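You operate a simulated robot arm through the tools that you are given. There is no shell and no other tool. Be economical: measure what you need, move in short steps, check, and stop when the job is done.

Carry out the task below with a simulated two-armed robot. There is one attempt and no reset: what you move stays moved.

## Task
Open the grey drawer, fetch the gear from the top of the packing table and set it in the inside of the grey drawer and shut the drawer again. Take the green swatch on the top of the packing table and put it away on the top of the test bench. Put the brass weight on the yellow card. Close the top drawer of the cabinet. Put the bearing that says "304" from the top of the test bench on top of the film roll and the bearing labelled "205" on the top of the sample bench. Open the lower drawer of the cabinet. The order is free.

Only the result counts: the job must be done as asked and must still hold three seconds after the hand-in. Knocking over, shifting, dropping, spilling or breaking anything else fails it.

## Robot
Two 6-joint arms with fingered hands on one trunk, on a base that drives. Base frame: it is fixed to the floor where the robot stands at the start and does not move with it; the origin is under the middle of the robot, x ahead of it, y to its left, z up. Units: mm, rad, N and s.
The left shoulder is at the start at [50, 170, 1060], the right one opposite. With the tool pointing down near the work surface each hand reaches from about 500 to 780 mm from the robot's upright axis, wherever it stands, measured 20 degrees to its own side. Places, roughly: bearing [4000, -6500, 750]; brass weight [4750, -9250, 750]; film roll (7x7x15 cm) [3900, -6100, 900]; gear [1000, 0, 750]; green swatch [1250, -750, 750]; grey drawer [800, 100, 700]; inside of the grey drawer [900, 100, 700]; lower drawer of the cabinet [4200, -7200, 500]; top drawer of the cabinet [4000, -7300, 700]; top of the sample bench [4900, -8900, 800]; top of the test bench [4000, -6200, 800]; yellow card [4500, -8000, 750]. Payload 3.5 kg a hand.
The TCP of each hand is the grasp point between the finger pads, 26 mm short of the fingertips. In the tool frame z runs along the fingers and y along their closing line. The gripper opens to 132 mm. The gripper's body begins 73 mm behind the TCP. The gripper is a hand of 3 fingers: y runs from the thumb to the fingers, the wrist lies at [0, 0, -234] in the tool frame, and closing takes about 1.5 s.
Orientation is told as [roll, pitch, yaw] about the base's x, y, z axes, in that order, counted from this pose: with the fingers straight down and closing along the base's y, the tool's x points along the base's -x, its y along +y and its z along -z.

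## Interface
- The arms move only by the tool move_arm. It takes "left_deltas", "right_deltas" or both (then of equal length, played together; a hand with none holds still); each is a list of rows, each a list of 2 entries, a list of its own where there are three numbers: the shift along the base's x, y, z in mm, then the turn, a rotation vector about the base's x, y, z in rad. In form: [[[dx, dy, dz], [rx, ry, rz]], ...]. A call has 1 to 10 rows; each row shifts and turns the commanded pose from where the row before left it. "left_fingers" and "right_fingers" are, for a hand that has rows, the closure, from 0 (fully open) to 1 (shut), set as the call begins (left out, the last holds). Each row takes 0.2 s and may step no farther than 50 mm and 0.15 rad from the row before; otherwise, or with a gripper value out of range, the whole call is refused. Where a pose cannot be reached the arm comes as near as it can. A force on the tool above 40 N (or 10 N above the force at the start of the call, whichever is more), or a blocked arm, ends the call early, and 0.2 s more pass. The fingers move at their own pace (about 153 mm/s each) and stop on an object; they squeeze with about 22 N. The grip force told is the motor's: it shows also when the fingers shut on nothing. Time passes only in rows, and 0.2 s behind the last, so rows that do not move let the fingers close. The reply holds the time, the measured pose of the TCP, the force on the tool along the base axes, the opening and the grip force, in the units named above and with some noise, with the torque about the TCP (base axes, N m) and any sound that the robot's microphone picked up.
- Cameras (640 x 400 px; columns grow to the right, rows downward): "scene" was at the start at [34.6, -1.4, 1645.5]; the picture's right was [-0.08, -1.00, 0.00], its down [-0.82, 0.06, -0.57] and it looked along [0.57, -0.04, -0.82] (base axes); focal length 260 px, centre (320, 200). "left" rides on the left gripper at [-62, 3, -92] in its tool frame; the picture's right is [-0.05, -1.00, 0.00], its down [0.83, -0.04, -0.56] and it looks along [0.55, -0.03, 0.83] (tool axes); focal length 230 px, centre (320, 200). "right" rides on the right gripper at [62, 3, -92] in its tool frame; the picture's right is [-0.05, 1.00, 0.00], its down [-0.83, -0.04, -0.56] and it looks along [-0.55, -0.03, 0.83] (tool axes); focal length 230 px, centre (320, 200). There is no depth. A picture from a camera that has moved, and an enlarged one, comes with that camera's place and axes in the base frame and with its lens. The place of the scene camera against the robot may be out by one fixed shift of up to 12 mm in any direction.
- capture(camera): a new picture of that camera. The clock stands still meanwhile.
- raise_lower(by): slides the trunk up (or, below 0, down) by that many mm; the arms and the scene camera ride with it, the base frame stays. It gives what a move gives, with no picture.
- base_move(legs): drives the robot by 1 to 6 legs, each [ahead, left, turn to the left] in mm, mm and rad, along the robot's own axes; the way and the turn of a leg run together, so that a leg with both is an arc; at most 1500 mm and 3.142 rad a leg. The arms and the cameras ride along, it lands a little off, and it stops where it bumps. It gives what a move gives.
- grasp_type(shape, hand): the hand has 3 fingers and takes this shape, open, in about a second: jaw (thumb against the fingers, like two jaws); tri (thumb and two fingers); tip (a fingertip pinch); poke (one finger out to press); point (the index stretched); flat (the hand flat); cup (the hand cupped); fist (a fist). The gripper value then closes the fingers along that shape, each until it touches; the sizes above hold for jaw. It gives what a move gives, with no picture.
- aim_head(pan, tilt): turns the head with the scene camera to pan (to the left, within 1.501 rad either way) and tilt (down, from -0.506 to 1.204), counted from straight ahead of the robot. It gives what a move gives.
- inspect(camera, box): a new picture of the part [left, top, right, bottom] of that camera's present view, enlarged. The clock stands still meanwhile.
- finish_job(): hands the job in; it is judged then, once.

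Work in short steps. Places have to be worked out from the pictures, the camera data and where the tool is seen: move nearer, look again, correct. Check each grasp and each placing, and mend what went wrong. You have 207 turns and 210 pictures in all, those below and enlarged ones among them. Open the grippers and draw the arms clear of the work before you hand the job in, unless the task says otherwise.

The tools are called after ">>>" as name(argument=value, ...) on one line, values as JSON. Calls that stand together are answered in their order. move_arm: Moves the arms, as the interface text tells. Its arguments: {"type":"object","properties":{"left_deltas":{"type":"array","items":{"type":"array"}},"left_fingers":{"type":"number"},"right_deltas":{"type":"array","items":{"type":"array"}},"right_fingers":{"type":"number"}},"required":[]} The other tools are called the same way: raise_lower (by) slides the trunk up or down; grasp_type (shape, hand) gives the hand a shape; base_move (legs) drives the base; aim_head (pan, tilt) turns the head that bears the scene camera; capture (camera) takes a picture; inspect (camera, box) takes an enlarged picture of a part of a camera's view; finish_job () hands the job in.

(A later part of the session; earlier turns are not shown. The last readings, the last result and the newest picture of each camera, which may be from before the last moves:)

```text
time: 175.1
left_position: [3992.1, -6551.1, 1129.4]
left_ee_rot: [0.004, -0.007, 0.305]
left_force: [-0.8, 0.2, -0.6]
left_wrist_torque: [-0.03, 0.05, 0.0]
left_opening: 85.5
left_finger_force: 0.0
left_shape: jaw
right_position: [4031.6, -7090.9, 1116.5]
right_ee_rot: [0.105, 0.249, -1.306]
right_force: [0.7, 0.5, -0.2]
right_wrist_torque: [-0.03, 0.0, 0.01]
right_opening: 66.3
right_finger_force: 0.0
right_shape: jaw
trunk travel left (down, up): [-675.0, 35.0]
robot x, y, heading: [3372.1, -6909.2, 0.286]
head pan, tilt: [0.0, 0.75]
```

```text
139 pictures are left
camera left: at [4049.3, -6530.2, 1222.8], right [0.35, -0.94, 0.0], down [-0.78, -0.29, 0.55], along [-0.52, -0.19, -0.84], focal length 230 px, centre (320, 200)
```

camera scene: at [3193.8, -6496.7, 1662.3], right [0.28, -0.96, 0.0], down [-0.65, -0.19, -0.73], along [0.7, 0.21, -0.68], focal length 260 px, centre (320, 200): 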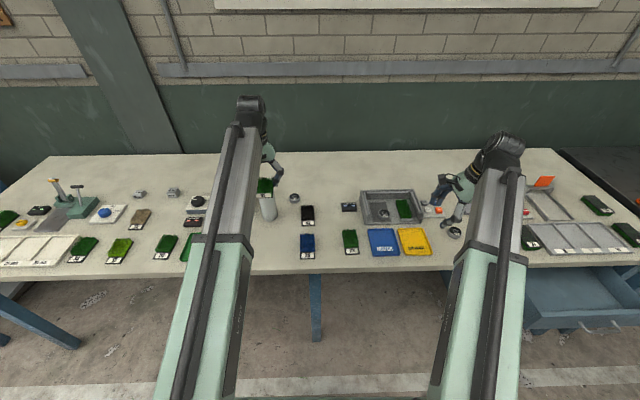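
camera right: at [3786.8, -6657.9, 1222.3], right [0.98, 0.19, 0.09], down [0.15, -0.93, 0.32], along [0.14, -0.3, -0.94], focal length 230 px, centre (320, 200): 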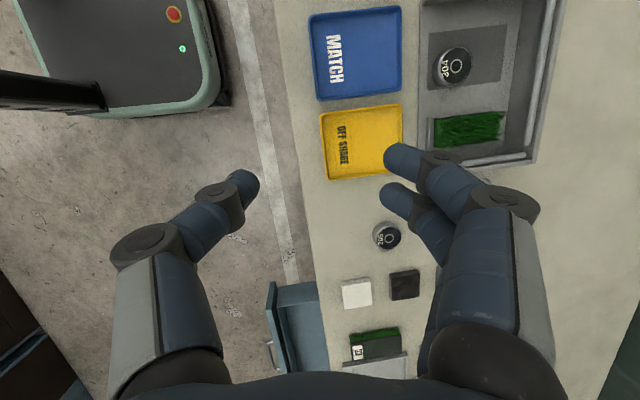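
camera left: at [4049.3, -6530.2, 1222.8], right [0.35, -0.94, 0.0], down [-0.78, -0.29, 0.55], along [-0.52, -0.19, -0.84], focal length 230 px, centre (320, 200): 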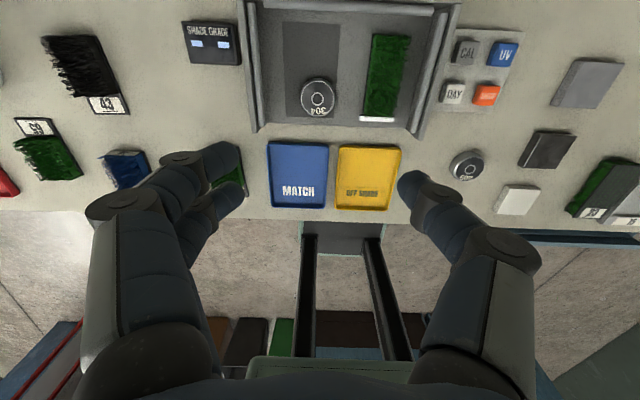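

304's top is right under the hand at ≈(3993, -6547). Lower to z≈950 first with opening ~80.

>>> move_arm(left_deltas=[[[0, 1, -45], [0, 0.008, 0]], [[0, 1, -45], [0, 0, 0]], [[0, 1, -45], [0, 0, 0]], [[0, 0, -45], [0, 0, 0]]], left_fingers=0.38)

>>> capture(camera="left")

```text
time: 176.1
left_position: [3988.0, -6548.4, 949.5]
left_ee_rot: [0.009, -0.002, 0.304]
left_force: [-0.5, -0.2, 0.0]
left_wrist_torque: [-0.01, 0.0, 0.01]
left_opening: 82.2
left_finger_force: 0.0
left_shape: jaw
right_position: [4029.6, -7092.3, 1117.9]
right_ee_rot: [0.104, 0.25, -1.306]
right_force: [0.0, 0.1, 0.9]
right_wrist_torque: [0.03, -0.01, -0.02]
right_opening: 66.6
right_finger_force: 0.0
right_shape: jaw
trunk travel left (down, up): [-675.0, 35.0]
robot x, y, heading: [3376.3, -6909.3, 0.29]
head pan, tilt: [0.0, 0.75]
```

```text
138 pictures are left
camera left: at [4046.2, -6528.5, 1041.8], right [0.35, -0.94, -0.01], down [-0.78, -0.29, 0.55], along [-0.52, -0.19, -0.83], focal length 230 px, centre (320, 200)
```

left: 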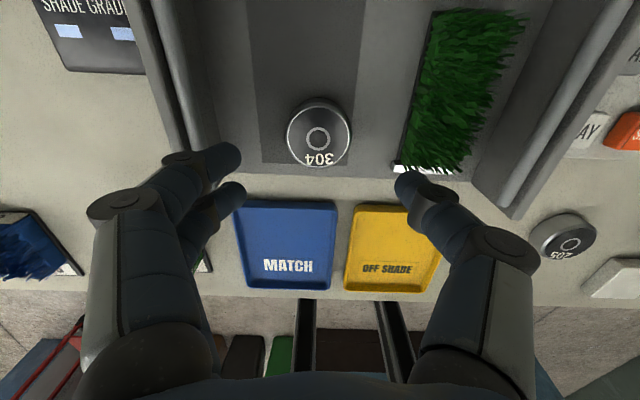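

Centred. Narrow to ~70 mm to stay clear of the neighbouring swatch and lower.

>>> move_arm(left_deltas=[[[3, 1, -35], [0, 0, 0]], [[1, 0, -20], [0, 0, 0]], [[0, 0, -10], [0, 0, 0]]], left_fingers=0.47)

>>> capture(camera="left")

```text
time: 176.9
left_position: [3992.5, -6547.1, 885.8]
left_ee_rot: [0.007, 0.0, 0.303]
left_force: [0.2, 0.1, 0.1]
left_wrist_torque: [-0.01, 0.02, -0.05]
left_opening: 70.6
left_finger_force: 0.1
left_shape: jaw
right_position: [4029.0, -7091.1, 1118.3]
right_ee_rot: [0.105, 0.248, -1.305]
right_force: [-0.9, -0.1, 0.2]
right_wrist_torque: [-0.03, 0.01, -0.01]
right_opening: 66.6
right_finger_force: 0.2
right_shape: jaw
trunk travel left (down, up): [-675.0, 35.0]
robot x, y, heading: [3374.3, -6909.8, 0.28]
head pan, tilt: [0.0, 0.75]
```

```text
137 pictures are left
camera left: at [4050.7, -6526.4, 978.8], right [0.35, -0.94, -0.01], down [-0.78, -0.29, 0.55], along [-0.52, -0.19, -0.83], focal length 230 px, centre (320, 200)
```

left: 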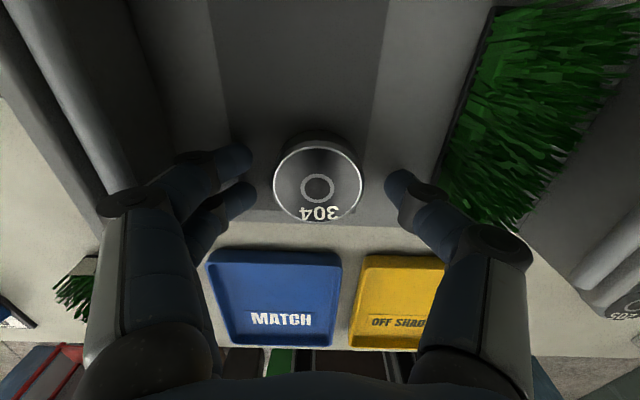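

Lower 6 mm and grip.

>>> move_arm(left_deltas=[[[0, 0, -6], [0, 0, 0]]])

>>> move_arm(left_deltas=[[[0, 0, 0], [0, 0, 0]], [[0, 0, 0], [0, 0, 0]], [[0, 0, 0], [0, 0, 0]], [[0, 0, 0], [0, 0, 0]], [[0, 0, 0], [0, 0, 0]]], left_fingers=1.0)

>>> move_arm(left_deltas=[[[0, 0, 15], [0, 0, 0]], [[0, 0, 40], [0, 0, 0]], [[0, 0, 40], [0, 0, 0]]])

>>> capture(camera="left")

```text
time: 177.3
left_position: [3991.9, -6546.1, 882.5]
left_ee_rot: [0.009, -0.003, 0.303]
left_force: [-0.3, 1.0, 10.7]
left_wrist_torque: [0.17, 0.12, 0.08]
left_opening: 70.5
left_finger_force: 0.1
left_shape: jaw
right_position: [4028.7, -7091.6, 1118.7]
right_ee_rot: [0.106, 0.251, -1.306]
right_force: [-0.3, 0.1, -0.9]
right_wrist_torque: [0.01, -0.02, 0.01]
right_opening: 66.2
right_finger_force: 0.1
right_shape: jaw
trunk travel left (down, up): [-675.0, 35.0]
robot x, y, heading: [3374.5, -6907.5, 0.283]
head pan, tilt: [0.0, 0.75]
```

```text
time: 178.5
left_position: [3991.9, -6547.1, 882.3]
left_ee_rot: [0.008, -0.003, 0.302]
left_force: [2.2, 2.5, 19.1]
left_wrist_torque: [0.03, 0.0, 0.0]
left_opening: 44.6
left_finger_force: 22.1
left_shape: jaw
right_position: [4028.0, -7092.5, 1118.9]
right_ee_rot: [0.104, 0.251, -1.305]
right_force: [0.3, -0.4, 0.2]
right_wrist_torque: [0.0, -0.01, -0.01]
right_opening: 66.4
right_finger_force: 0.1
right_shape: jaw
trunk travel left (down, up): [-675.0, 35.0]
robot x, y, heading: [3376.8, -6912.3, 0.286]
head pan, tilt: [0.0, 0.75]
```

```text
time: 179.3
left_position: [3992.4, -6547.3, 976.1]
left_ee_rot: [0.008, -0.001, 0.305]
left_force: [0.4, 0.9, -1.6]
left_wrist_torque: [-0.03, -0.02, 0.03]
left_opening: 43.7
left_finger_force: 21.5
left_shape: jaw
right_position: [4029.6, -7091.6, 1116.6]
right_ee_rot: [0.106, 0.251, -1.305]
right_force: [1.2, 0.3, 0.1]
right_wrist_torque: [0.03, 0.0, 0.04]
right_opening: 66.3
right_finger_force: 0.0
right_shape: jaw
trunk travel left (down, up): [-675.0, 35.0]
robot x, y, heading: [3376.6, -6910.2, 0.286]
head pan, tilt: [0.0, 0.75]
```

```text
136 pictures are left
camera left: at [4051.3, -6527.2, 1068.0], right [0.35, -0.94, -0.01], down [-0.78, -0.29, 0.55], along [-0.52, -0.19, -0.83], focal length 230 px, centre (320, 200)
```

left: 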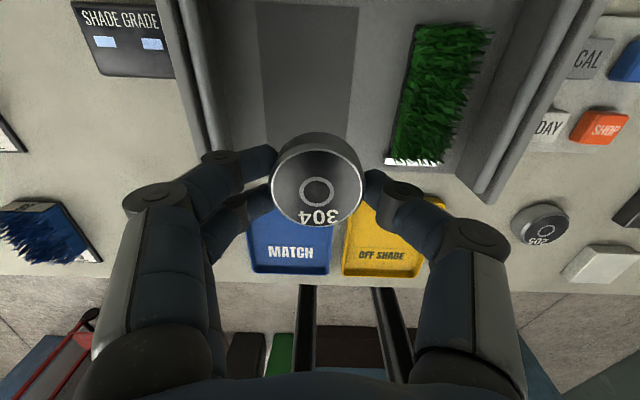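

Held well. Raise and drive left to the film roll (≈488 mm along the bench).

>>> move_arm(left_deltas=[[[0, 0, 45], [0, 0, 0]], [[0, 0, 45], [0, 0, 0]], [[0, 0, 45], [0, 0, 0]], [[0, 0, 35], [0, 0, 0]]])

>>> base_move(legs=[[0, 470, 0]])

>>> capture(camera="left")

>>> capture(camera="scene")

```text
time: 180.3
left_position: [3992.5, -6545.3, 1143.8]
left_ee_rot: [0.007, -0.004, 0.303]
left_force: [0.3, 0.6, -3.0]
left_wrist_torque: [-0.01, 0.04, -0.04]
left_opening: 43.8
left_finger_force: 21.8
left_shape: jaw
right_position: [4029.5, -7093.7, 1118.3]
right_ee_rot: [0.106, 0.249, -1.306]
right_force: [0.2, 0.5, -0.2]
right_wrist_torque: [-0.03, 0.0, -0.01]
right_opening: 66.4
right_finger_force: 0.1
right_shape: jaw
trunk travel left (down, up): [-675.0, 35.0]
robot x, y, heading: [3377.8, -6909.2, 0.283]
head pan, tilt: [0.0, 0.75]
```

```text
time: 183.1
left_position: [3862.3, -6095.9, 1142.1]
left_ee_rot: [0.007, -0.002, 0.304]
left_force: [-0.4, 1.1, -1.3]
left_wrist_torque: [-0.01, 0.03, 0.0]
left_opening: 43.7
left_finger_force: 22.2
left_shape: jaw
right_position: [3897.1, -6642.1, 1119.1]
right_ee_rot: [0.104, 0.251, -1.305]
right_force: [0.1, 0.1, 0.3]
right_wrist_torque: [-0.01, 0.03, 0.01]
right_opening: 66.4
right_finger_force: 0.1
right_shape: jaw
trunk travel left (down, up): [-675.0, 35.0]
robot x, y, heading: [3246.4, -6463.8, 0.29]
head pan, tilt: [0.0, 0.75]
```

```text
135 pictures are left
camera left: at [3920.4, -6075.7, 1235.8], right [0.35, -0.94, -0.01], down [-0.78, -0.29, 0.55], along [-0.52, -0.19, -0.83], focal length 230 px, centre (320, 200)
```

left: 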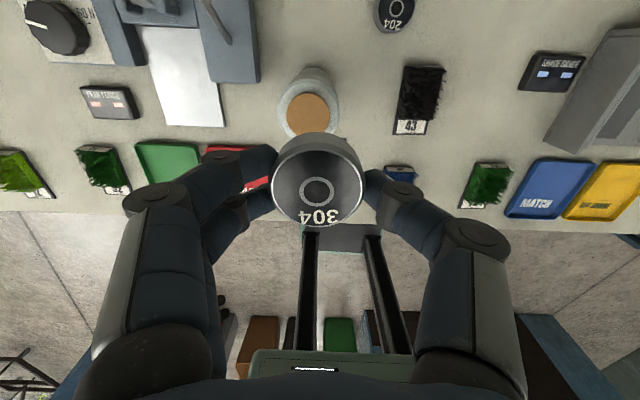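

```text
134 pictures are left
camera scene: at [3287.8, -6444.7, 1662.3], right [0.28, -0.96, 0.0], down [-0.65, -0.19, -0.73], along [0.7, 0.2, -0.68], focal length 260 px, centre (320, 200)
```

scene: 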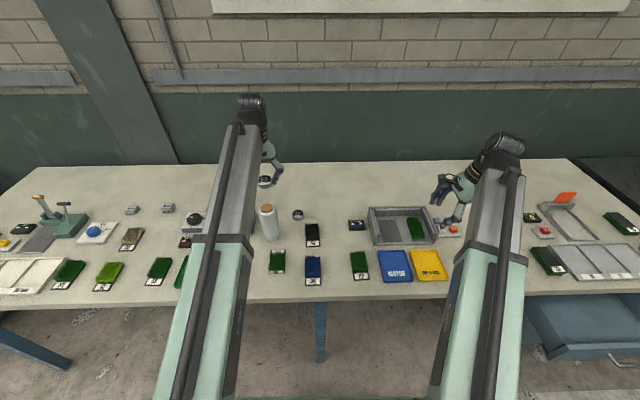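

The roll's cork centre is at about (3862, -6083); shift 13 mm and descend to z≈1045 for a close look.

>>> move_arm(left_deltas=[[[0, 6, -35], [0, 0, 0]], [[0, 7, -35], [0, 0, 0]], [[0, 0, -25], [0, 0, 0]]])

>>> capture(camera="left")

>>> inspect(camera="scene", box=[220, 150, 320, 250])

```text
time: 183.9
left_position: [3863.7, -6085.4, 1048.8]
left_ee_rot: [0.008, -0.001, 0.302]
left_force: [0.3, -0.3, -3.1]
left_wrist_torque: [-0.01, 0.02, -0.01]
left_opening: 43.7
left_finger_force: 22.0
left_shape: jaw
right_position: [3898.9, -6641.3, 1117.3]
right_ee_rot: [0.106, 0.248, -1.306]
right_force: [-0.2, 0.3, 0.7]
right_wrist_torque: [0.01, -0.01, 0.0]
right_opening: 66.4
right_finger_force: 0.1
right_shape: jaw
trunk travel left (down, up): [-675.0, 35.0]
robot x, y, heading: [3245.8, -6462.7, 0.284]
head pan, tilt: [0.0, 0.75]
```

```text
133 pictures are left
camera left: at [3921.5, -6064.9, 1141.4], right [0.35, -0.94, -0.01], down [-0.78, -0.29, 0.55], along [-0.52, -0.19, -0.83], focal length 230 px, centre (320, 200)
```

left: 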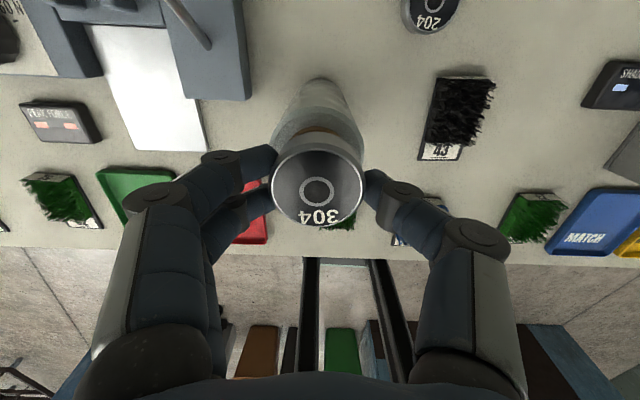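

```text
4.00 times, centred on (270, 200) of scene
camera zoom: at [3288.3, -6445.5, 1662.3], right [0.28, -0.96, 0.0], down [-0.65, -0.19, -0.73], along [0.7, 0.21, -0.68], focal length 1041 px, centre (520, 200)
```

zoom: 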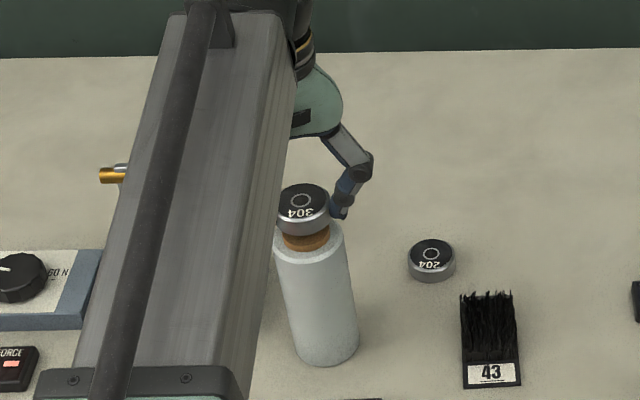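

In line sideways; the roll centre comes out at (3859, -6085), cork top ≈ 985. Correct 4 mm and lower gently.

>>> move_arm(left_deltas=[[[-4, 0, -12], [0, 0, 0]], [[0, 0, -10], [0, 0, 0]]])

>>> inspect(camera="scene", box=[260, 185, 320, 225])

>>> capture(camera="left")

```text
time: 184.5
left_position: [3857.8, -6085.1, 1025.6]
left_ee_rot: [0.007, -0.002, 0.305]
left_force: [-0.4, 0.0, -2.4]
left_wrist_torque: [-0.01, 0.0, 0.01]
left_opening: 43.7
left_finger_force: 21.7
left_shape: jaw
right_position: [3898.2, -6641.5, 1118.3]
right_ee_rot: [0.105, 0.249, -1.306]
right_force: [-0.4, -0.4, 0.0]
right_wrist_torque: [0.03, -0.01, 0.0]
right_opening: 66.4
right_finger_force: 0.0
right_shape: jaw
trunk travel left (down, up): [-675.0, 35.0]
robot x, y, heading: [3240.3, -6465.2, 0.288]
head pan, tilt: [0.0, 0.75]
```

```text
10.00 times, centred on (290, 205) of scene
camera zoom: at [3288.1, -6445.9, 1662.3], right [0.28, -0.96, 0.0], down [-0.65, -0.19, -0.73], along [0.7, 0.21, -0.68], focal length 2602 px, centre (620, 150)
```

zoom: 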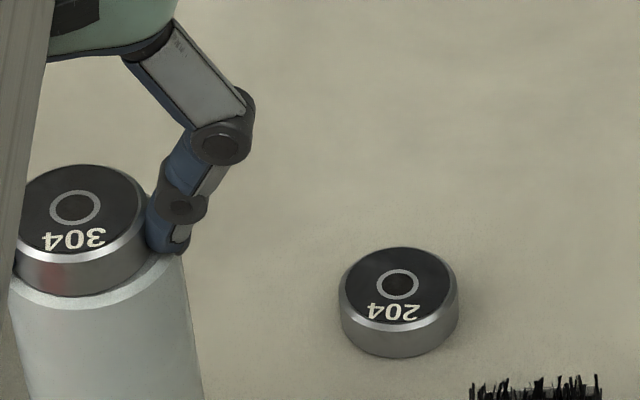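

```text
130 pictures are left
camera left: at [3916.2, -6065.0, 1118.9], right [0.35, -0.94, -0.01], down [-0.78, -0.29, 0.55], along [-0.52, -0.19, -0.83], focal length 230 px, centre (320, 200)
```

left: 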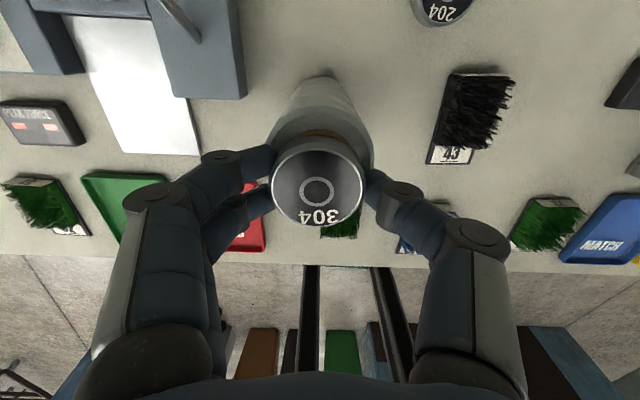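

Well aligned on the cork. Lower to contact in small steps.

>>> move_arm(left_deltas=[[[0, 0, -5], [0, 0, 0]], [[0, 0, -4], [0, 0, 0]], [[0, 0, -3], [0, 0, 0]]])

```text
time: 185.1
left_position: [3858.3, -6084.3, 1025.0]
left_ee_rot: [0.009, -0.012, 0.306]
left_force: [-3.8, -2.1, 24.0]
left_wrist_torque: [0.18, 0.26, 0.03]
left_opening: 44.5
left_finger_force: 22.1
left_shape: jaw
right_position: [3896.8, -6642.3, 1118.2]
right_ee_rot: [0.105, 0.25, -1.305]
right_force: [0.8, 0.0, -0.3]
right_wrist_torque: [0.01, 0.01, -0.01]
right_opening: 66.6
right_finger_force: 0.1
right_shape: jaw
trunk travel left (down, up): [-675.0, 35.0]
robot x, y, heading: [3242.6, -6460.9, 0.281]
head pan, tilt: [0.0, 0.75]
stopped in row 3 (left hand): the force on the tool passed its limit at 44 N (the readings are from after the stop); the commanded pose is now the measured one
```

Contact: the bearing sits on the cork. Relieve the pressure slightly, open, and lift.

>>> move_arm(left_deltas=[[[0, 0, 1], [0, 0, 0]], [[0, 0, 0], [0, 0, 0]]])

>>> move_arm(left_deltas=[[[0, 0, 0], [0, 0, 0]], [[0, 0, 0], [0, 0, 0]], [[0, 0, 0], [0, 0, 0]], [[0, 0, 0], [0, 0, 0]]], left_fingers=0.45)

>>> move_arm(left_deltas=[[[0, 0, 20], [0, 0, 0]], [[0, 0, 40], [0, 0, 0]], [[0, 0, 45], [0, 0, 0]]])

>>> capture(camera="left")

>>> inspect(camera="scene", box=[230, 170, 320, 250])

```text
time: 185.7
left_position: [3857.1, -6084.3, 1024.9]
left_ee_rot: [0.01, -0.012, 0.304]
left_force: [-2.6, -2.0, 27.1]
left_wrist_torque: [0.34, 0.22, -0.01]
left_opening: 44.9
left_finger_force: 22.3
left_shape: jaw
right_position: [3896.6, -6643.8, 1118.9]
right_ee_rot: [0.108, 0.252, -1.305]
right_force: [0.0, 0.0, -0.4]
right_wrist_torque: [-0.01, 0.0, -0.04]
right_opening: 66.4
right_finger_force: 0.0
right_shape: jaw
trunk travel left (down, up): [-675.0, 35.0]
robot x, y, heading: [3244.3, -6462.8, 0.283]
head pan, tilt: [0.0, 0.75]
```

```text
time: 186.7
left_position: [3858.6, -6083.8, 1023.2]
left_ee_rot: [0.007, -0.009, 0.307]
left_force: [-2.6, 1.1, 23.9]
left_wrist_torque: [1.1, 0.4, 0.06]
left_opening: 73.4
left_finger_force: 0.0
left_shape: jaw
right_position: [3897.4, -6643.1, 1118.8]
right_ee_rot: [0.107, 0.253, -1.307]
right_force: [-0.2, 0.8, 0.3]
right_wrist_torque: [0.04, 0.02, 0.02]
right_opening: 66.4
right_finger_force: 0.0
right_shape: jaw
trunk travel left (down, up): [-675.0, 35.0]
robot x, y, heading: [3243.7, -6462.9, 0.289]
head pan, tilt: [0.0, 0.75]
```

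```text
time: 187.5
left_position: [3859.9, -6084.8, 1127.9]
left_ee_rot: [0.009, -0.007, 0.303]
left_force: [-0.1, 0.2, 0.1]
left_wrist_torque: [-0.02, -0.02, 0.01]
left_opening: 72.7
left_finger_force: 0.0
left_shape: jaw
right_position: [3898.3, -6641.8, 1118.5]
right_ee_rot: [0.108, 0.251, -1.302]
right_force: [0.0, 0.4, -0.6]
right_wrist_torque: [-0.03, 0.0, -0.01]
right_opening: 66.2
right_finger_force: 0.0
right_shape: jaw
trunk travel left (down, up): [-675.0, 35.0]
robot x, y, heading: [3243.2, -6462.7, 0.282]
head pan, tilt: [0.0, 0.75]
```

```text
129 pictures are left
camera left: at [3917.6, -6065.9, 1220.7], right [0.35, -0.94, -0.01], down [-0.78, -0.3, 0.55], along [-0.52, -0.19, -0.84], focal length 230 px, centre (320, 200)
```

left: 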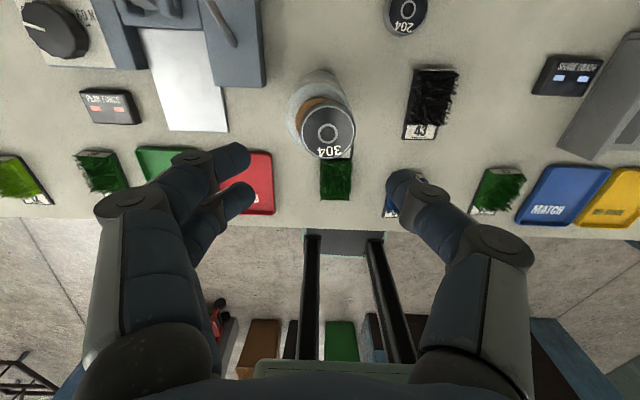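

```text
5.00 times, centred on (275, 210) of scene
camera zoom: at [3287.5, -6446.1, 1662.2], right [0.28, -0.96, 0.0], down [-0.65, -0.19, -0.73], along [0.7, 0.21, -0.68], focal length 1301 px, centre (545, 150)
```

zoom: 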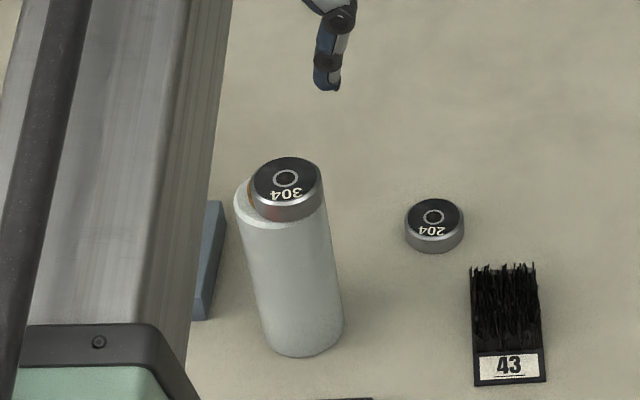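

The bearing was dragged ~10 mm on release, though it still rests on the roll. Look closely whether it lies flat.

>>> inspect(camera="left", box=[270, 60, 380, 170])

>>> inspect(camera="scene", box=[255, 190, 305, 230])

```text
3.64 times, centred on (325, 115) of left
camera zoom: at [3917.6, -6065.9, 1220.7], right [0.35, -0.94, -0.01], down [-0.78, -0.3, 0.55], along [-0.52, -0.19, -0.84], focal length 837 px, centre (302, 509)
```

zoom: 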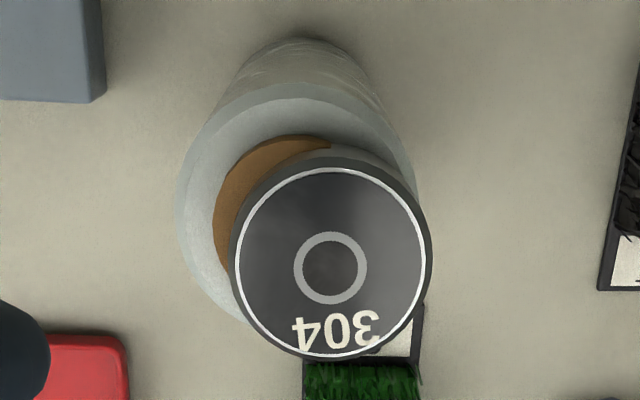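

```text
10.00 times, centred on (280, 210) of scene
camera zoom: at [3287.5, -6446.1, 1662.2], right [0.28, -0.96, 0.0], down [-0.65, -0.19, -0.73], along [0.7, 0.21, -0.68], focal length 2602 px, centre (720, 100)
```

zoom: 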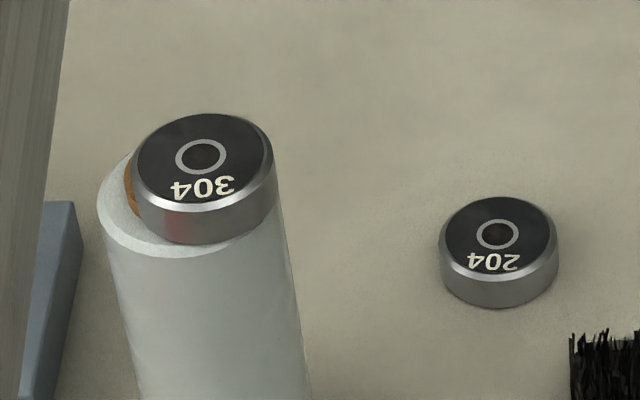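

The bearing lies flat on the cork, about 10 mm off centre, well supported. Next the 205 bearing: drive right along the bench.

>>> base_move(legs=[[-98, 0, 0], [0, -738, 0]])

>>> capture(camera="left")

>>> capture(camera="scene")

```text
time: 192.3
left_position: [3975.8, -6842.3, 1127.2]
left_ee_rot: [0.01, -0.009, 0.298]
left_force: [-0.1, -1.1, -0.3]
left_wrist_torque: [-0.02, 0.0, 0.0]
left_opening: 72.4
left_finger_force: 0.1
left_shape: jaw
right_position: [4009.9, -7399.7, 1118.7]
right_ee_rot: [0.105, 0.251, -1.314]
right_force: [0.8, 0.0, 0.1]
right_wrist_torque: [0.04, 0.0, -0.01]
right_opening: 66.4
right_finger_force: 0.0
right_shape: jaw
trunk travel left (down, up): [-675.0, 35.0]
robot x, y, heading: [3359.8, -7210.7, 0.276]
head pan, tilt: [0.0, 0.75]
```

```text
125 pictures are left
camera left: at [4035.1, -6822.6, 1220.6], right [0.34, -0.94, -0.01], down [-0.79, -0.29, 0.55], along [-0.52, -0.18, -0.84], focal length 230 px, centre (320, 200)
```

left: 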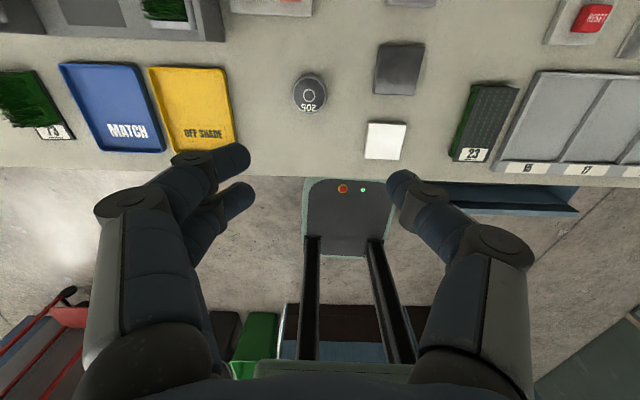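

```text
124 pictures are left
camera scene: at [3401.9, -7197.6, 1662.3], right [0.27, -0.96, 0.0], down [-0.66, -0.19, -0.73], along [0.7, 0.2, -0.68], focal length 260 px, centre (320, 200)
```

scene: 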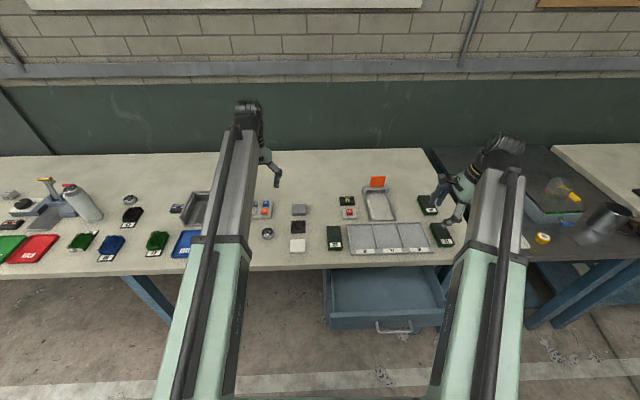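

205's top ≈ (3979, -6825). Lower onto it in one go to z≈890, check.

>>> move_arm(left_deltas=[[[1, 9, -45], [0, 0, 0]], [[2, 8, -45], [0, 0, 0]], [[0, 0, -45], [0, 0, 0]], [[0, 0, -45], [0, 0, 0]], [[0, 0, -40], [0, 0, 0]], [[0, 0, -17], [0, 0, 0]]])

>>> capture(camera="left")

```text
time: 193.7
left_position: [3979.1, -6823.8, 890.3]
left_ee_rot: [0.01, -0.01, 0.298]
left_force: [-0.3, -0.7, 1.5]
left_wrist_torque: [0.0, -0.02, -0.03]
left_opening: 72.3
left_finger_force: 0.0
left_shape: jaw
right_position: [4010.0, -7398.4, 1117.6]
right_ee_rot: [0.105, 0.249, -1.314]
right_force: [0.6, 0.4, 0.5]
right_wrist_torque: [0.0, 0.02, -0.01]
right_opening: 66.2
right_finger_force: 0.0
right_shape: jaw
trunk travel left (down, up): [-675.0, 35.0]
robot x, y, heading: [3356.9, -7210.9, 0.273]
head pan, tilt: [0.0, 0.75]
```

```text
123 pictures are left
camera left: at [4037.4, -6804.8, 983.1], right [0.34, -0.94, -0.01], down [-0.79, -0.29, 0.55], along [-0.52, -0.18, -0.84], focal length 230 px, centre (320, 200)
```

left: 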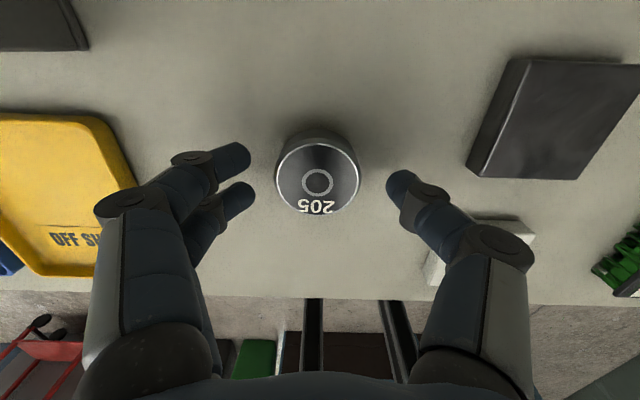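

Centred. Lower 13 mm, close and lift.

>>> move_arm(left_deltas=[[[0, 0, -8], [0, 0, 0]], [[0, 0, -5], [0, 0, 0]]])

>>> move_arm(left_deltas=[[[0, 0, 0], [0, 0, 0]], [[0, 0, 0], [0, 0, 0]], [[0, 0, 0], [0, 0, 0]], [[0, 0, 0], [0, 0, 0]], [[0, 0, 0], [0, 0, 0]]], left_fingers=1.0)

>>> move_arm(left_deltas=[[[0, 0, 15], [0, 0, 0]], [[0, 0, 40], [0, 0, 0]], [[0, 0, 45], [0, 0, 0]], [[0, 0, 45], [0, 0, 0]], [[0, 0, 45], [0, 0, 0]], [[0, 0, 45], [0, 0, 0]]])

>>> capture(camera="left")

```text
time: 194.3
left_position: [3979.2, -6825.7, 878.1]
left_ee_rot: [0.009, -0.01, 0.298]
left_force: [0.7, -0.1, -0.3]
left_wrist_torque: [0.02, -0.01, 0.03]
left_opening: 72.4
left_finger_force: 0.1
left_shape: jaw
right_position: [4009.4, -7399.0, 1118.5]
right_ee_rot: [0.106, 0.25, -1.315]
right_force: [0.1, 0.0, -0.3]
right_wrist_torque: [-0.02, -0.01, -0.02]
right_opening: 66.3
right_finger_force: 0.0
right_shape: jaw
trunk travel left (down, up): [-675.0, 35.0]
robot x, y, heading: [3355.2, -7214.1, 0.273]
head pan, tilt: [0.0, 0.75]
```

```text
time: 195.5
left_position: [3980.3, -6825.0, 877.2]
left_ee_rot: [0.01, -0.009, 0.297]
left_force: [0.2, 0.6, -0.2]
left_wrist_torque: [-0.02, 0.0, 0.01]
left_opening: 40.9
left_finger_force: 22.5
left_shape: jaw
right_position: [4010.3, -7398.8, 1118.1]
right_ee_rot: [0.105, 0.249, -1.315]
right_force: [0.8, 0.2, 0.0]
right_wrist_torque: [0.01, -0.02, 0.0]
right_opening: 66.5
right_finger_force: 0.2
right_shape: jaw
trunk travel left (down, up): [-675.0, 35.0]
robot x, y, heading: [3356.0, -7209.4, 0.271]
head pan, tilt: [0.0, 0.75]
```

```text
time: 196.9
left_position: [3981.5, -6823.7, 1114.4]
left_ee_rot: [0.008, -0.009, 0.295]
left_force: [0.7, 0.6, -3.0]
left_wrist_torque: [-0.01, -0.02, 0.0]
left_opening: 41.0
left_finger_force: 22.0
left_shape: jaw
right_position: [4010.3, -7398.5, 1118.3]
right_ee_rot: [0.106, 0.249, -1.315]
right_force: [1.0, 0.1, -0.3]
right_wrist_torque: [0.01, -0.02, 0.03]
right_opening: 66.3
right_finger_force: 0.1
right_shape: jaw
trunk travel left (down, up): [-675.0, 35.0]
robot x, y, heading: [3358.9, -7213.8, 0.277]
head pan, tilt: [0.0, 0.75]
```

```text
122 pictures are left
camera left: at [4038.9, -6803.4, 1206.9], right [0.34, -0.94, -0.01], down [-0.78, -0.29, 0.55], along [-0.52, -0.18, -0.84], focal length 230 px, centre (320, 200)
```

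left: 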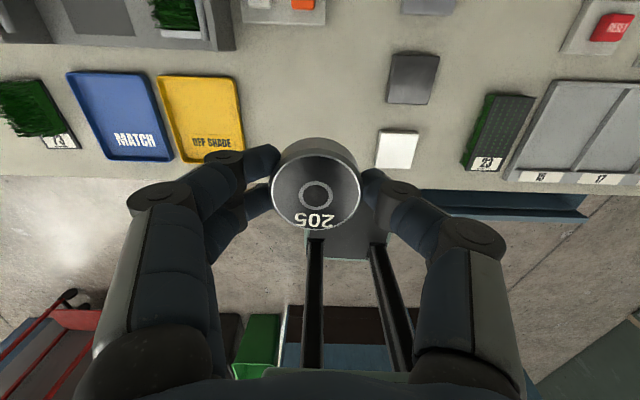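

205 is held. I keep clear of the open drawer and drive on along the benches, first looking near the yellow card.

>>> base_move(legs=[[-100, 0, 0.01], [0, -1130, 0]])

>>> capture(camera="scene")

>>> capture(camera="left")

```text
time: 203.5
left_position: [4203.2, -7929.0, 1113.4]
left_ee_rot: [0.009, -0.009, 0.316]
left_force: [-0.1, -0.1, -1.8]
left_wrist_torque: [-0.02, 0.02, 0.01]
left_opening: 41.1
left_finger_force: 22.1
left_shape: jaw
right_position: [4246.3, -8504.3, 1118.2]
right_ee_rot: [0.106, 0.252, -1.292]
right_force: [-0.7, -0.9, 1.1]
right_wrist_torque: [0.02, -0.02, 0.0]
right_opening: 66.4
right_finger_force: 0.0
right_shape: jaw
trunk travel left (down, up): [-675.0, 35.0]
robot x, y, heading: [3587.6, -8331.2, 0.301]
head pan, tilt: [0.0, 0.75]
```

```text
121 pictures are left
camera scene: at [3633.0, -8316.2, 1662.3], right [0.29, -0.96, 0.0], down [-0.65, -0.2, -0.73], along [0.7, 0.21, -0.68], focal length 260 px, centre (320, 200)
```

scene: 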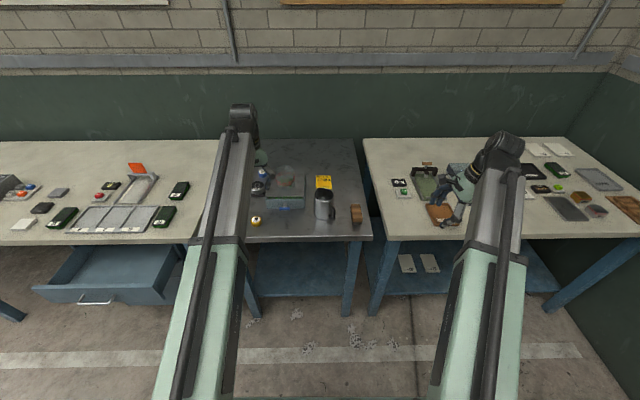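

```text
120 pictures are left
camera left: at [4261.3, -7908.7, 1206.6], right [0.36, -0.93, -0.01], down [-0.78, -0.31, 0.55], along [-0.51, -0.19, -0.84], focal length 230 px, centre (320, 200)
```

left: 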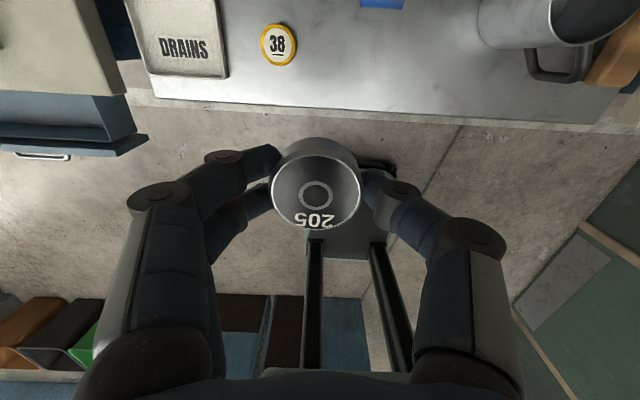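

The steel table in the middle carries the yellow card; the white bench right is the sample bench. Zoom in.

>>> inspect(camera="scene", box=[240, 140, 400, 250])

>>> inspect(camera="scene", box=[380, 130, 640, 260])

```text
3.64 times, centred on (320, 195) of scene
camera zoom: at [3633.0, -8316.2, 1662.3], right [0.29, -0.96, 0.0], down [-0.65, -0.2, -0.73], along [0.7, 0.21, -0.68], focal length 946 px, centre (320, 218)
```

zoom: 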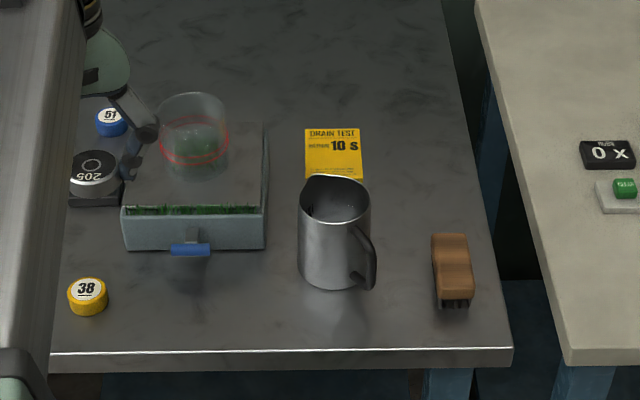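

```text
2.46 times, centred on (510, 195) of scene
camera zoom: at [3633.0, -8316.2, 1662.3], right [0.29, -0.96, 0.0], down [-0.65, -0.2, -0.73], along [0.7, 0.21, -0.68], focal length 641 px, centre (-148, 212)
```

zoom: 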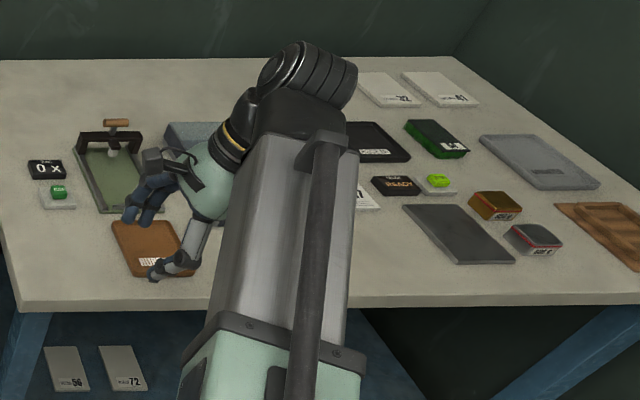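

Sample bench has a free spot near its front-left corner, about (4490, -8455). Drive so the left hand with 205 comes over it.

>>> base_move(legs=[[0, -589, -0.015], [125, 0, 0]])

>>> capture(camera="left")

>>> capture(camera="scene")

```text
time: 207.7
left_position: [4497.4, -8456.3, 1113.5]
left_ee_rot: [0.01, -0.007, 0.312]
left_force: [0.6, 0.4, -2.4]
left_wrist_torque: [-0.01, 0.02, 0.02]
left_opening: 41.1
left_finger_force: 22.0
left_shape: jaw
right_position: [4536.3, -9032.7, 1116.8]
right_ee_rot: [0.104, 0.248, -1.296]
right_force: [0.2, 1.5, 0.4]
right_wrist_torque: [0.0, 0.03, 0.02]
right_opening: 66.5
right_finger_force: 0.0
right_shape: jaw
trunk travel left (down, up): [-675.0, 35.0]
robot x, y, heading: [3880.2, -8855.9, 0.288]
head pan, tilt: [0.0, 0.75]
```

```text
117 pictures are left
camera left: at [4555.2, -8436.5, 1205.1], right [0.36, -0.93, -0.01], down [-0.78, -0.3, 0.55], along [-0.52, -0.19, -0.84], focal length 230 px, centre (320, 200)
```

left: 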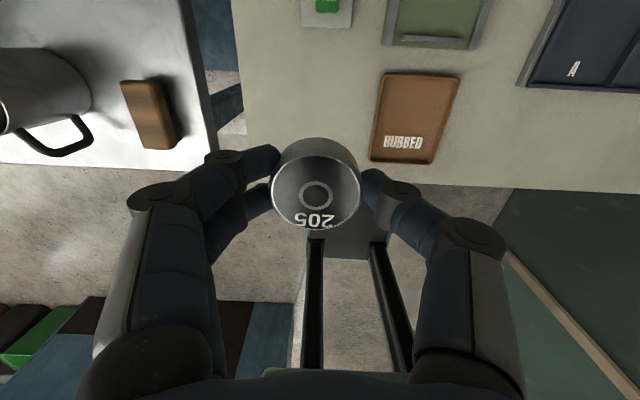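

```text
116 pictures are left
camera scene: at [3925.5, -8840.5, 1662.2], right [0.29, -0.96, 0.0], down [-0.65, -0.2, -0.73], along [0.7, 0.21, -0.68], focal length 260 px, centre (320, 200)
```

scene: 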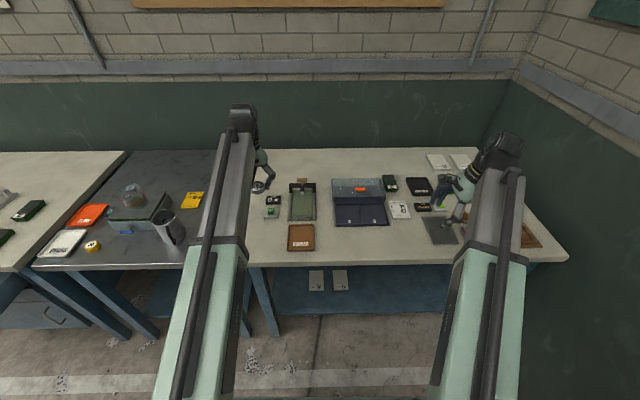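

The spot below, pixel (321,100), is free (115 mm from the left edge, 83 mm from the board). Lower the bearing.

>>> move_arm(left_deltas=[[[0, 0, -45], [0, 0, 0]], [[0, 0, -45], [0, 0, 0]], [[0, 0, -45], [0, 0, 0]], [[0, 0, -45], [0, 0, 0]], [[0, 0, -20], [0, 0, 0]]])

>>> capture(camera="left")

```text
time: 208.9
left_position: [4495.8, -8456.1, 915.0]
left_ee_rot: [0.01, -0.009, 0.312]
left_force: [-0.7, -0.4, -2.6]
left_wrist_torque: [-0.05, 0.02, -0.01]
left_opening: 41.0
left_finger_force: 22.3
left_shape: jaw
right_position: [4534.2, -9032.6, 1118.4]
right_ee_rot: [0.104, 0.251, -1.297]
right_force: [-0.6, 0.2, -0.2]
right_wrist_torque: [0.06, 0.01, -0.03]
right_opening: 66.3
right_finger_force: 0.0
right_shape: jaw
trunk travel left (down, up): [-675.0, 35.0]
robot x, y, heading: [3877.1, -8857.4, 0.288]
head pan, tilt: [0.0, 0.75]
```

```text
115 pictures are left
camera left: at [4553.9, -8436.4, 1008.2], right [0.36, -0.93, -0.01], down [-0.78, -0.3, 0.55], along [-0.51, -0.19, -0.84], focal length 230 px, centre (320, 200)
```

left: 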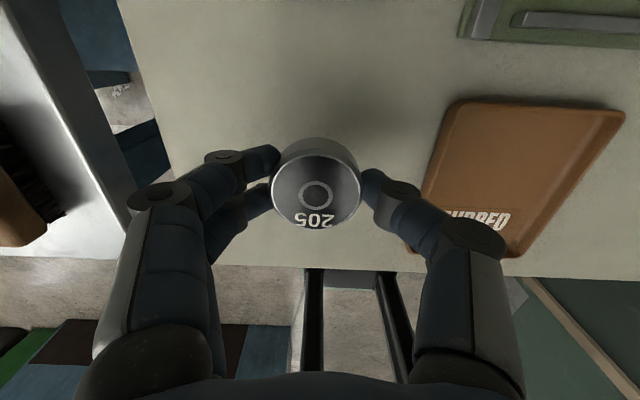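

>>> move_arm(left_deltas=[[[0, 0, -20], [0, 0, 0]], [[0, 0, -8], [0, 0, 0]], [[0, 0, -5], [0, 0, 0]], [[0, 0, -3], [0, 0, 0]]])

```text
time: 209.9
left_position: [4495.5, -8458.5, 879.3]
left_ee_rot: [0.006, -0.008, 0.313]
left_force: [-0.2, 0.1, -2.0]
left_wrist_torque: [0.01, 0.03, -0.02]
left_opening: 40.9
left_finger_force: 21.9
left_shape: jaw
right_position: [4535.3, -9032.1, 1117.1]
right_ee_rot: [0.106, 0.249, -1.297]
right_force: [0.5, -0.2, 0.9]
right_wrist_torque: [-0.01, 0.02, 0.0]
right_opening: 66.5
right_finger_force: 0.0
right_shape: jaw
trunk travel left (down, up): [-675.0, 35.0]
robot x, y, heading: [3877.6, -8858.5, 0.292]
head pan, tilt: [0.0, 0.75]
```

No contact yet; continue in 3 mm steps.

>>> move_arm(left_deltas=[[[0, 0, -2], [0, 0, 0]], [[0, 0, -2], [0, 0, 0]]])

>>> move_arm(left_deltas=[[[0, 0, -2], [0, 0, 0]], [[0, 0, -2], [0, 0, 0]]])

```text
time: 210.5
left_position: [4495.7, -8457.9, 877.1]
left_ee_rot: [0.009, -0.012, 0.314]
left_force: [-0.4, 0.9, 17.3]
left_wrist_torque: [-0.12, -0.01, 0.0]
left_opening: 41.5
left_finger_force: 21.5
left_shape: jaw
right_position: [4533.6, -9034.1, 1119.4]
right_ee_rot: [0.107, 0.251, -1.296]
right_force: [0.1, -0.3, -0.7]
right_wrist_torque: [0.0, -0.02, -0.03]
right_opening: 66.2
right_finger_force: 0.2
right_shape: jaw
trunk travel left (down, up): [-675.0, 35.0]
robot x, y, heading: [3878.4, -8859.0, 0.296]
head pan, tilt: [0.0, 0.75]
```

```text
time: 211.1
left_position: [4497.9, -8458.1, 876.7]
left_ee_rot: [0.008, -0.018, 0.312]
left_force: [-4.5, -1.9, 19.8]
left_wrist_torque: [-0.19, 0.16, -0.01]
left_opening: 43.1
left_finger_force: 22.1
left_shape: jaw
right_position: [4532.4, -9033.3, 1118.3]
right_ee_rot: [0.107, 0.249, -1.296]
right_force: [-0.3, -0.2, 0.5]
right_wrist_torque: [-0.04, 0.01, 0.02]
right_opening: 66.4
right_finger_force: 0.0
right_shape: jaw
trunk travel left (down, up): [-675.0, 35.0]
robot x, y, heading: [3877.1, -8859.2, 0.292]
head pan, tilt: [0.0, 0.75]
stopped in row 2 (left hand): the force on the tool passed its limit at 43 N (the readings are from after the stop); the commanded pose is now the measured one
```

On the bench. Raise 2 mm, open, and lift away.

>>> move_arm(left_deltas=[[[0, 0, 2], [0, 0.01, 0]], [[0, 0, 1], [0, 0, 0]]])

>>> move_arm(left_deltas=[[[0, 0, 0], [0, 0, 0]], [[0, 0, 0], [0, 0, 0]], [[0, 0, 0], [0, 0, 0]], [[0, 0, 20], [0, 0, 0]], [[0, 0, 45], [0, 0, 0]], [[0, 0, 45], [0, 0, 0]], [[0, 0, 45], [0, 0, 0]], [[0, 0, 45], [0, 0, 0]], [[0, 0, 40], [0, 0, 0]]], left_fingers=0.4)

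>>> capture(camera="left")

>>> inspect(camera="scene", box=[400, 140, 560, 270])

>>> capture(camera="right")

```text
time: 211.7
left_position: [4498.0, -8457.6, 876.8]
left_ee_rot: [0.012, -0.003, 0.312]
left_force: [0.5, -1.8, 8.9]
left_wrist_torque: [-0.12, -0.1, 0.05]
left_opening: 42.8
left_finger_force: 21.9
left_shape: jaw
right_position: [4534.2, -9033.6, 1117.1]
right_ee_rot: [0.107, 0.251, -1.298]
right_force: [-0.4, 0.2, -0.1]
right_wrist_torque: [0.0, 0.02, 0.0]
right_opening: 66.1
right_finger_force: 0.1
right_shape: jaw
trunk travel left (down, up): [-675.0, 35.0]
robot x, y, heading: [3879.1, -8856.2, 0.29]
head pan, tilt: [0.0, 0.75]
```

```text
time: 213.7
left_position: [4498.8, -8455.0, 1115.3]
left_ee_rot: [0.012, -0.004, 0.314]
left_force: [0.0, 0.6, 0.1]
left_wrist_torque: [-0.01, 0.02, -0.01]
left_opening: 78.5
left_finger_force: 0.0
left_shape: jaw
right_position: [4534.2, -9032.0, 1117.9]
right_ee_rot: [0.105, 0.249, -1.297]
right_force: [-0.2, 0.6, 0.1]
right_wrist_torque: [0.02, 0.01, 0.01]
right_opening: 66.4
right_finger_force: 0.1
right_shape: jaw
trunk travel left (down, up): [-675.0, 35.0]
robot x, y, heading: [3878.1, -8859.2, 0.293]
head pan, tilt: [0.0, 0.75]
```

```text
114 pictures are left
camera left: at [4556.5, -8435.5, 1208.4], right [0.36, -0.93, -0.01], down [-0.78, -0.3, 0.55], along [-0.52, -0.19, -0.83], focal length 230 px, centre (320, 200)
```

left: 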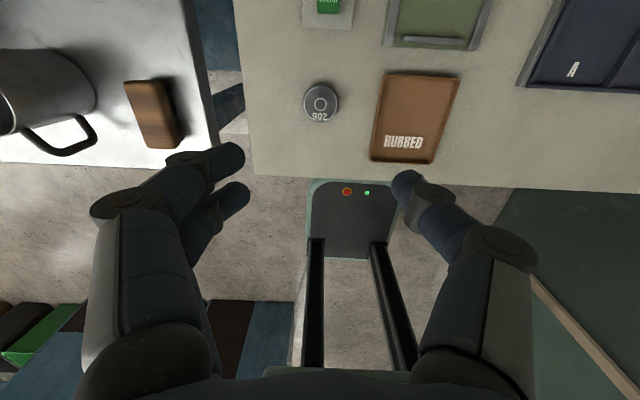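

```text
3.08 times, centred on (480, 205) of scene
camera zoom: at [3922.5, -8841.5, 1662.3], right [0.29, -0.96, 0.0], down [-0.65, -0.2, -0.73], along [0.7, 0.21, -0.68], focal length 801 px, centre (-172, 185)
```

zoom: 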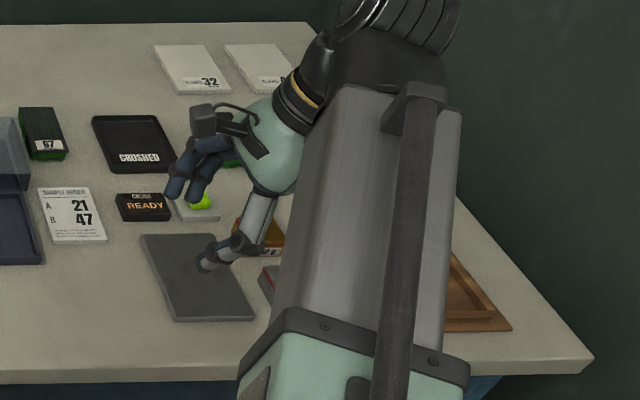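

```text
112 pictures are left
camera right: at [4517.5, -8999.2, 1222.2], right [0.98, 0.19, 0.09], down [0.16, -0.93, 0.32], along [0.15, -0.3, -0.94], focal length 230 px, centre (320, 200)
```

right: 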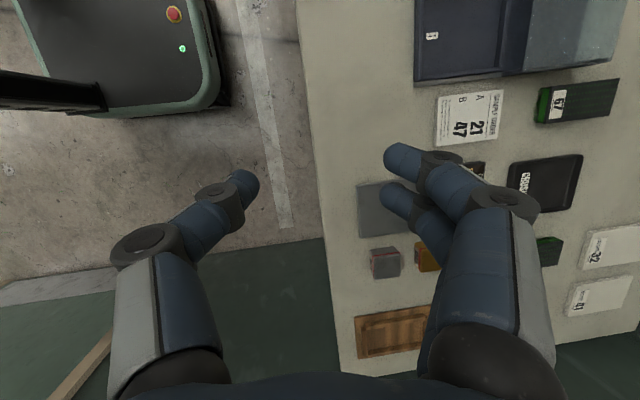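

205 stands well on the sample bench. The brass block is at about (4797, -9189), near the right wall (≈ b -10580). To stay clear of the wall I'll pull the right hand inward and approach turned to the right.

>>> move_arm(right_deltas=[[[-12, 36, 0], [0, 0, 0]], [[-12, 36, 0], [0, 0, 0]], [[-12, 36, 0], [0, 0, 0]], [[-12, 36, 0], [0, 0, 0]], [[-40, -12, 0], [0, 0, 0]], [[-40, -12, 0], [0, 0, 0]]])

```text
time: 215.1
left_position: [4498.1, -8455.4, 1116.5]
left_ee_rot: [0.011, -0.003, 0.313]
left_force: [0.0, 0.2, -0.9]
left_wrist_torque: [0.01, 0.02, -0.01]
left_opening: 78.9
left_finger_force: 0.1
left_shape: jaw
right_position: [4409.4, -8929.9, 1113.3]
right_ee_rot: [0.108, 0.253, -1.297]
right_force: [0.1, -0.1, 0.5]
right_wrist_torque: [0.02, -0.03, -0.01]
right_opening: 66.4
right_finger_force: 0.2
right_shape: jaw
right hand out of reach, approached as far as the arm can: row 4
trunk travel left (down, up): [-675.0, 35.0]
robot x, y, heading: [3877.7, -8856.8, 0.294]
head pan, tilt: [0.0, 0.75]
```

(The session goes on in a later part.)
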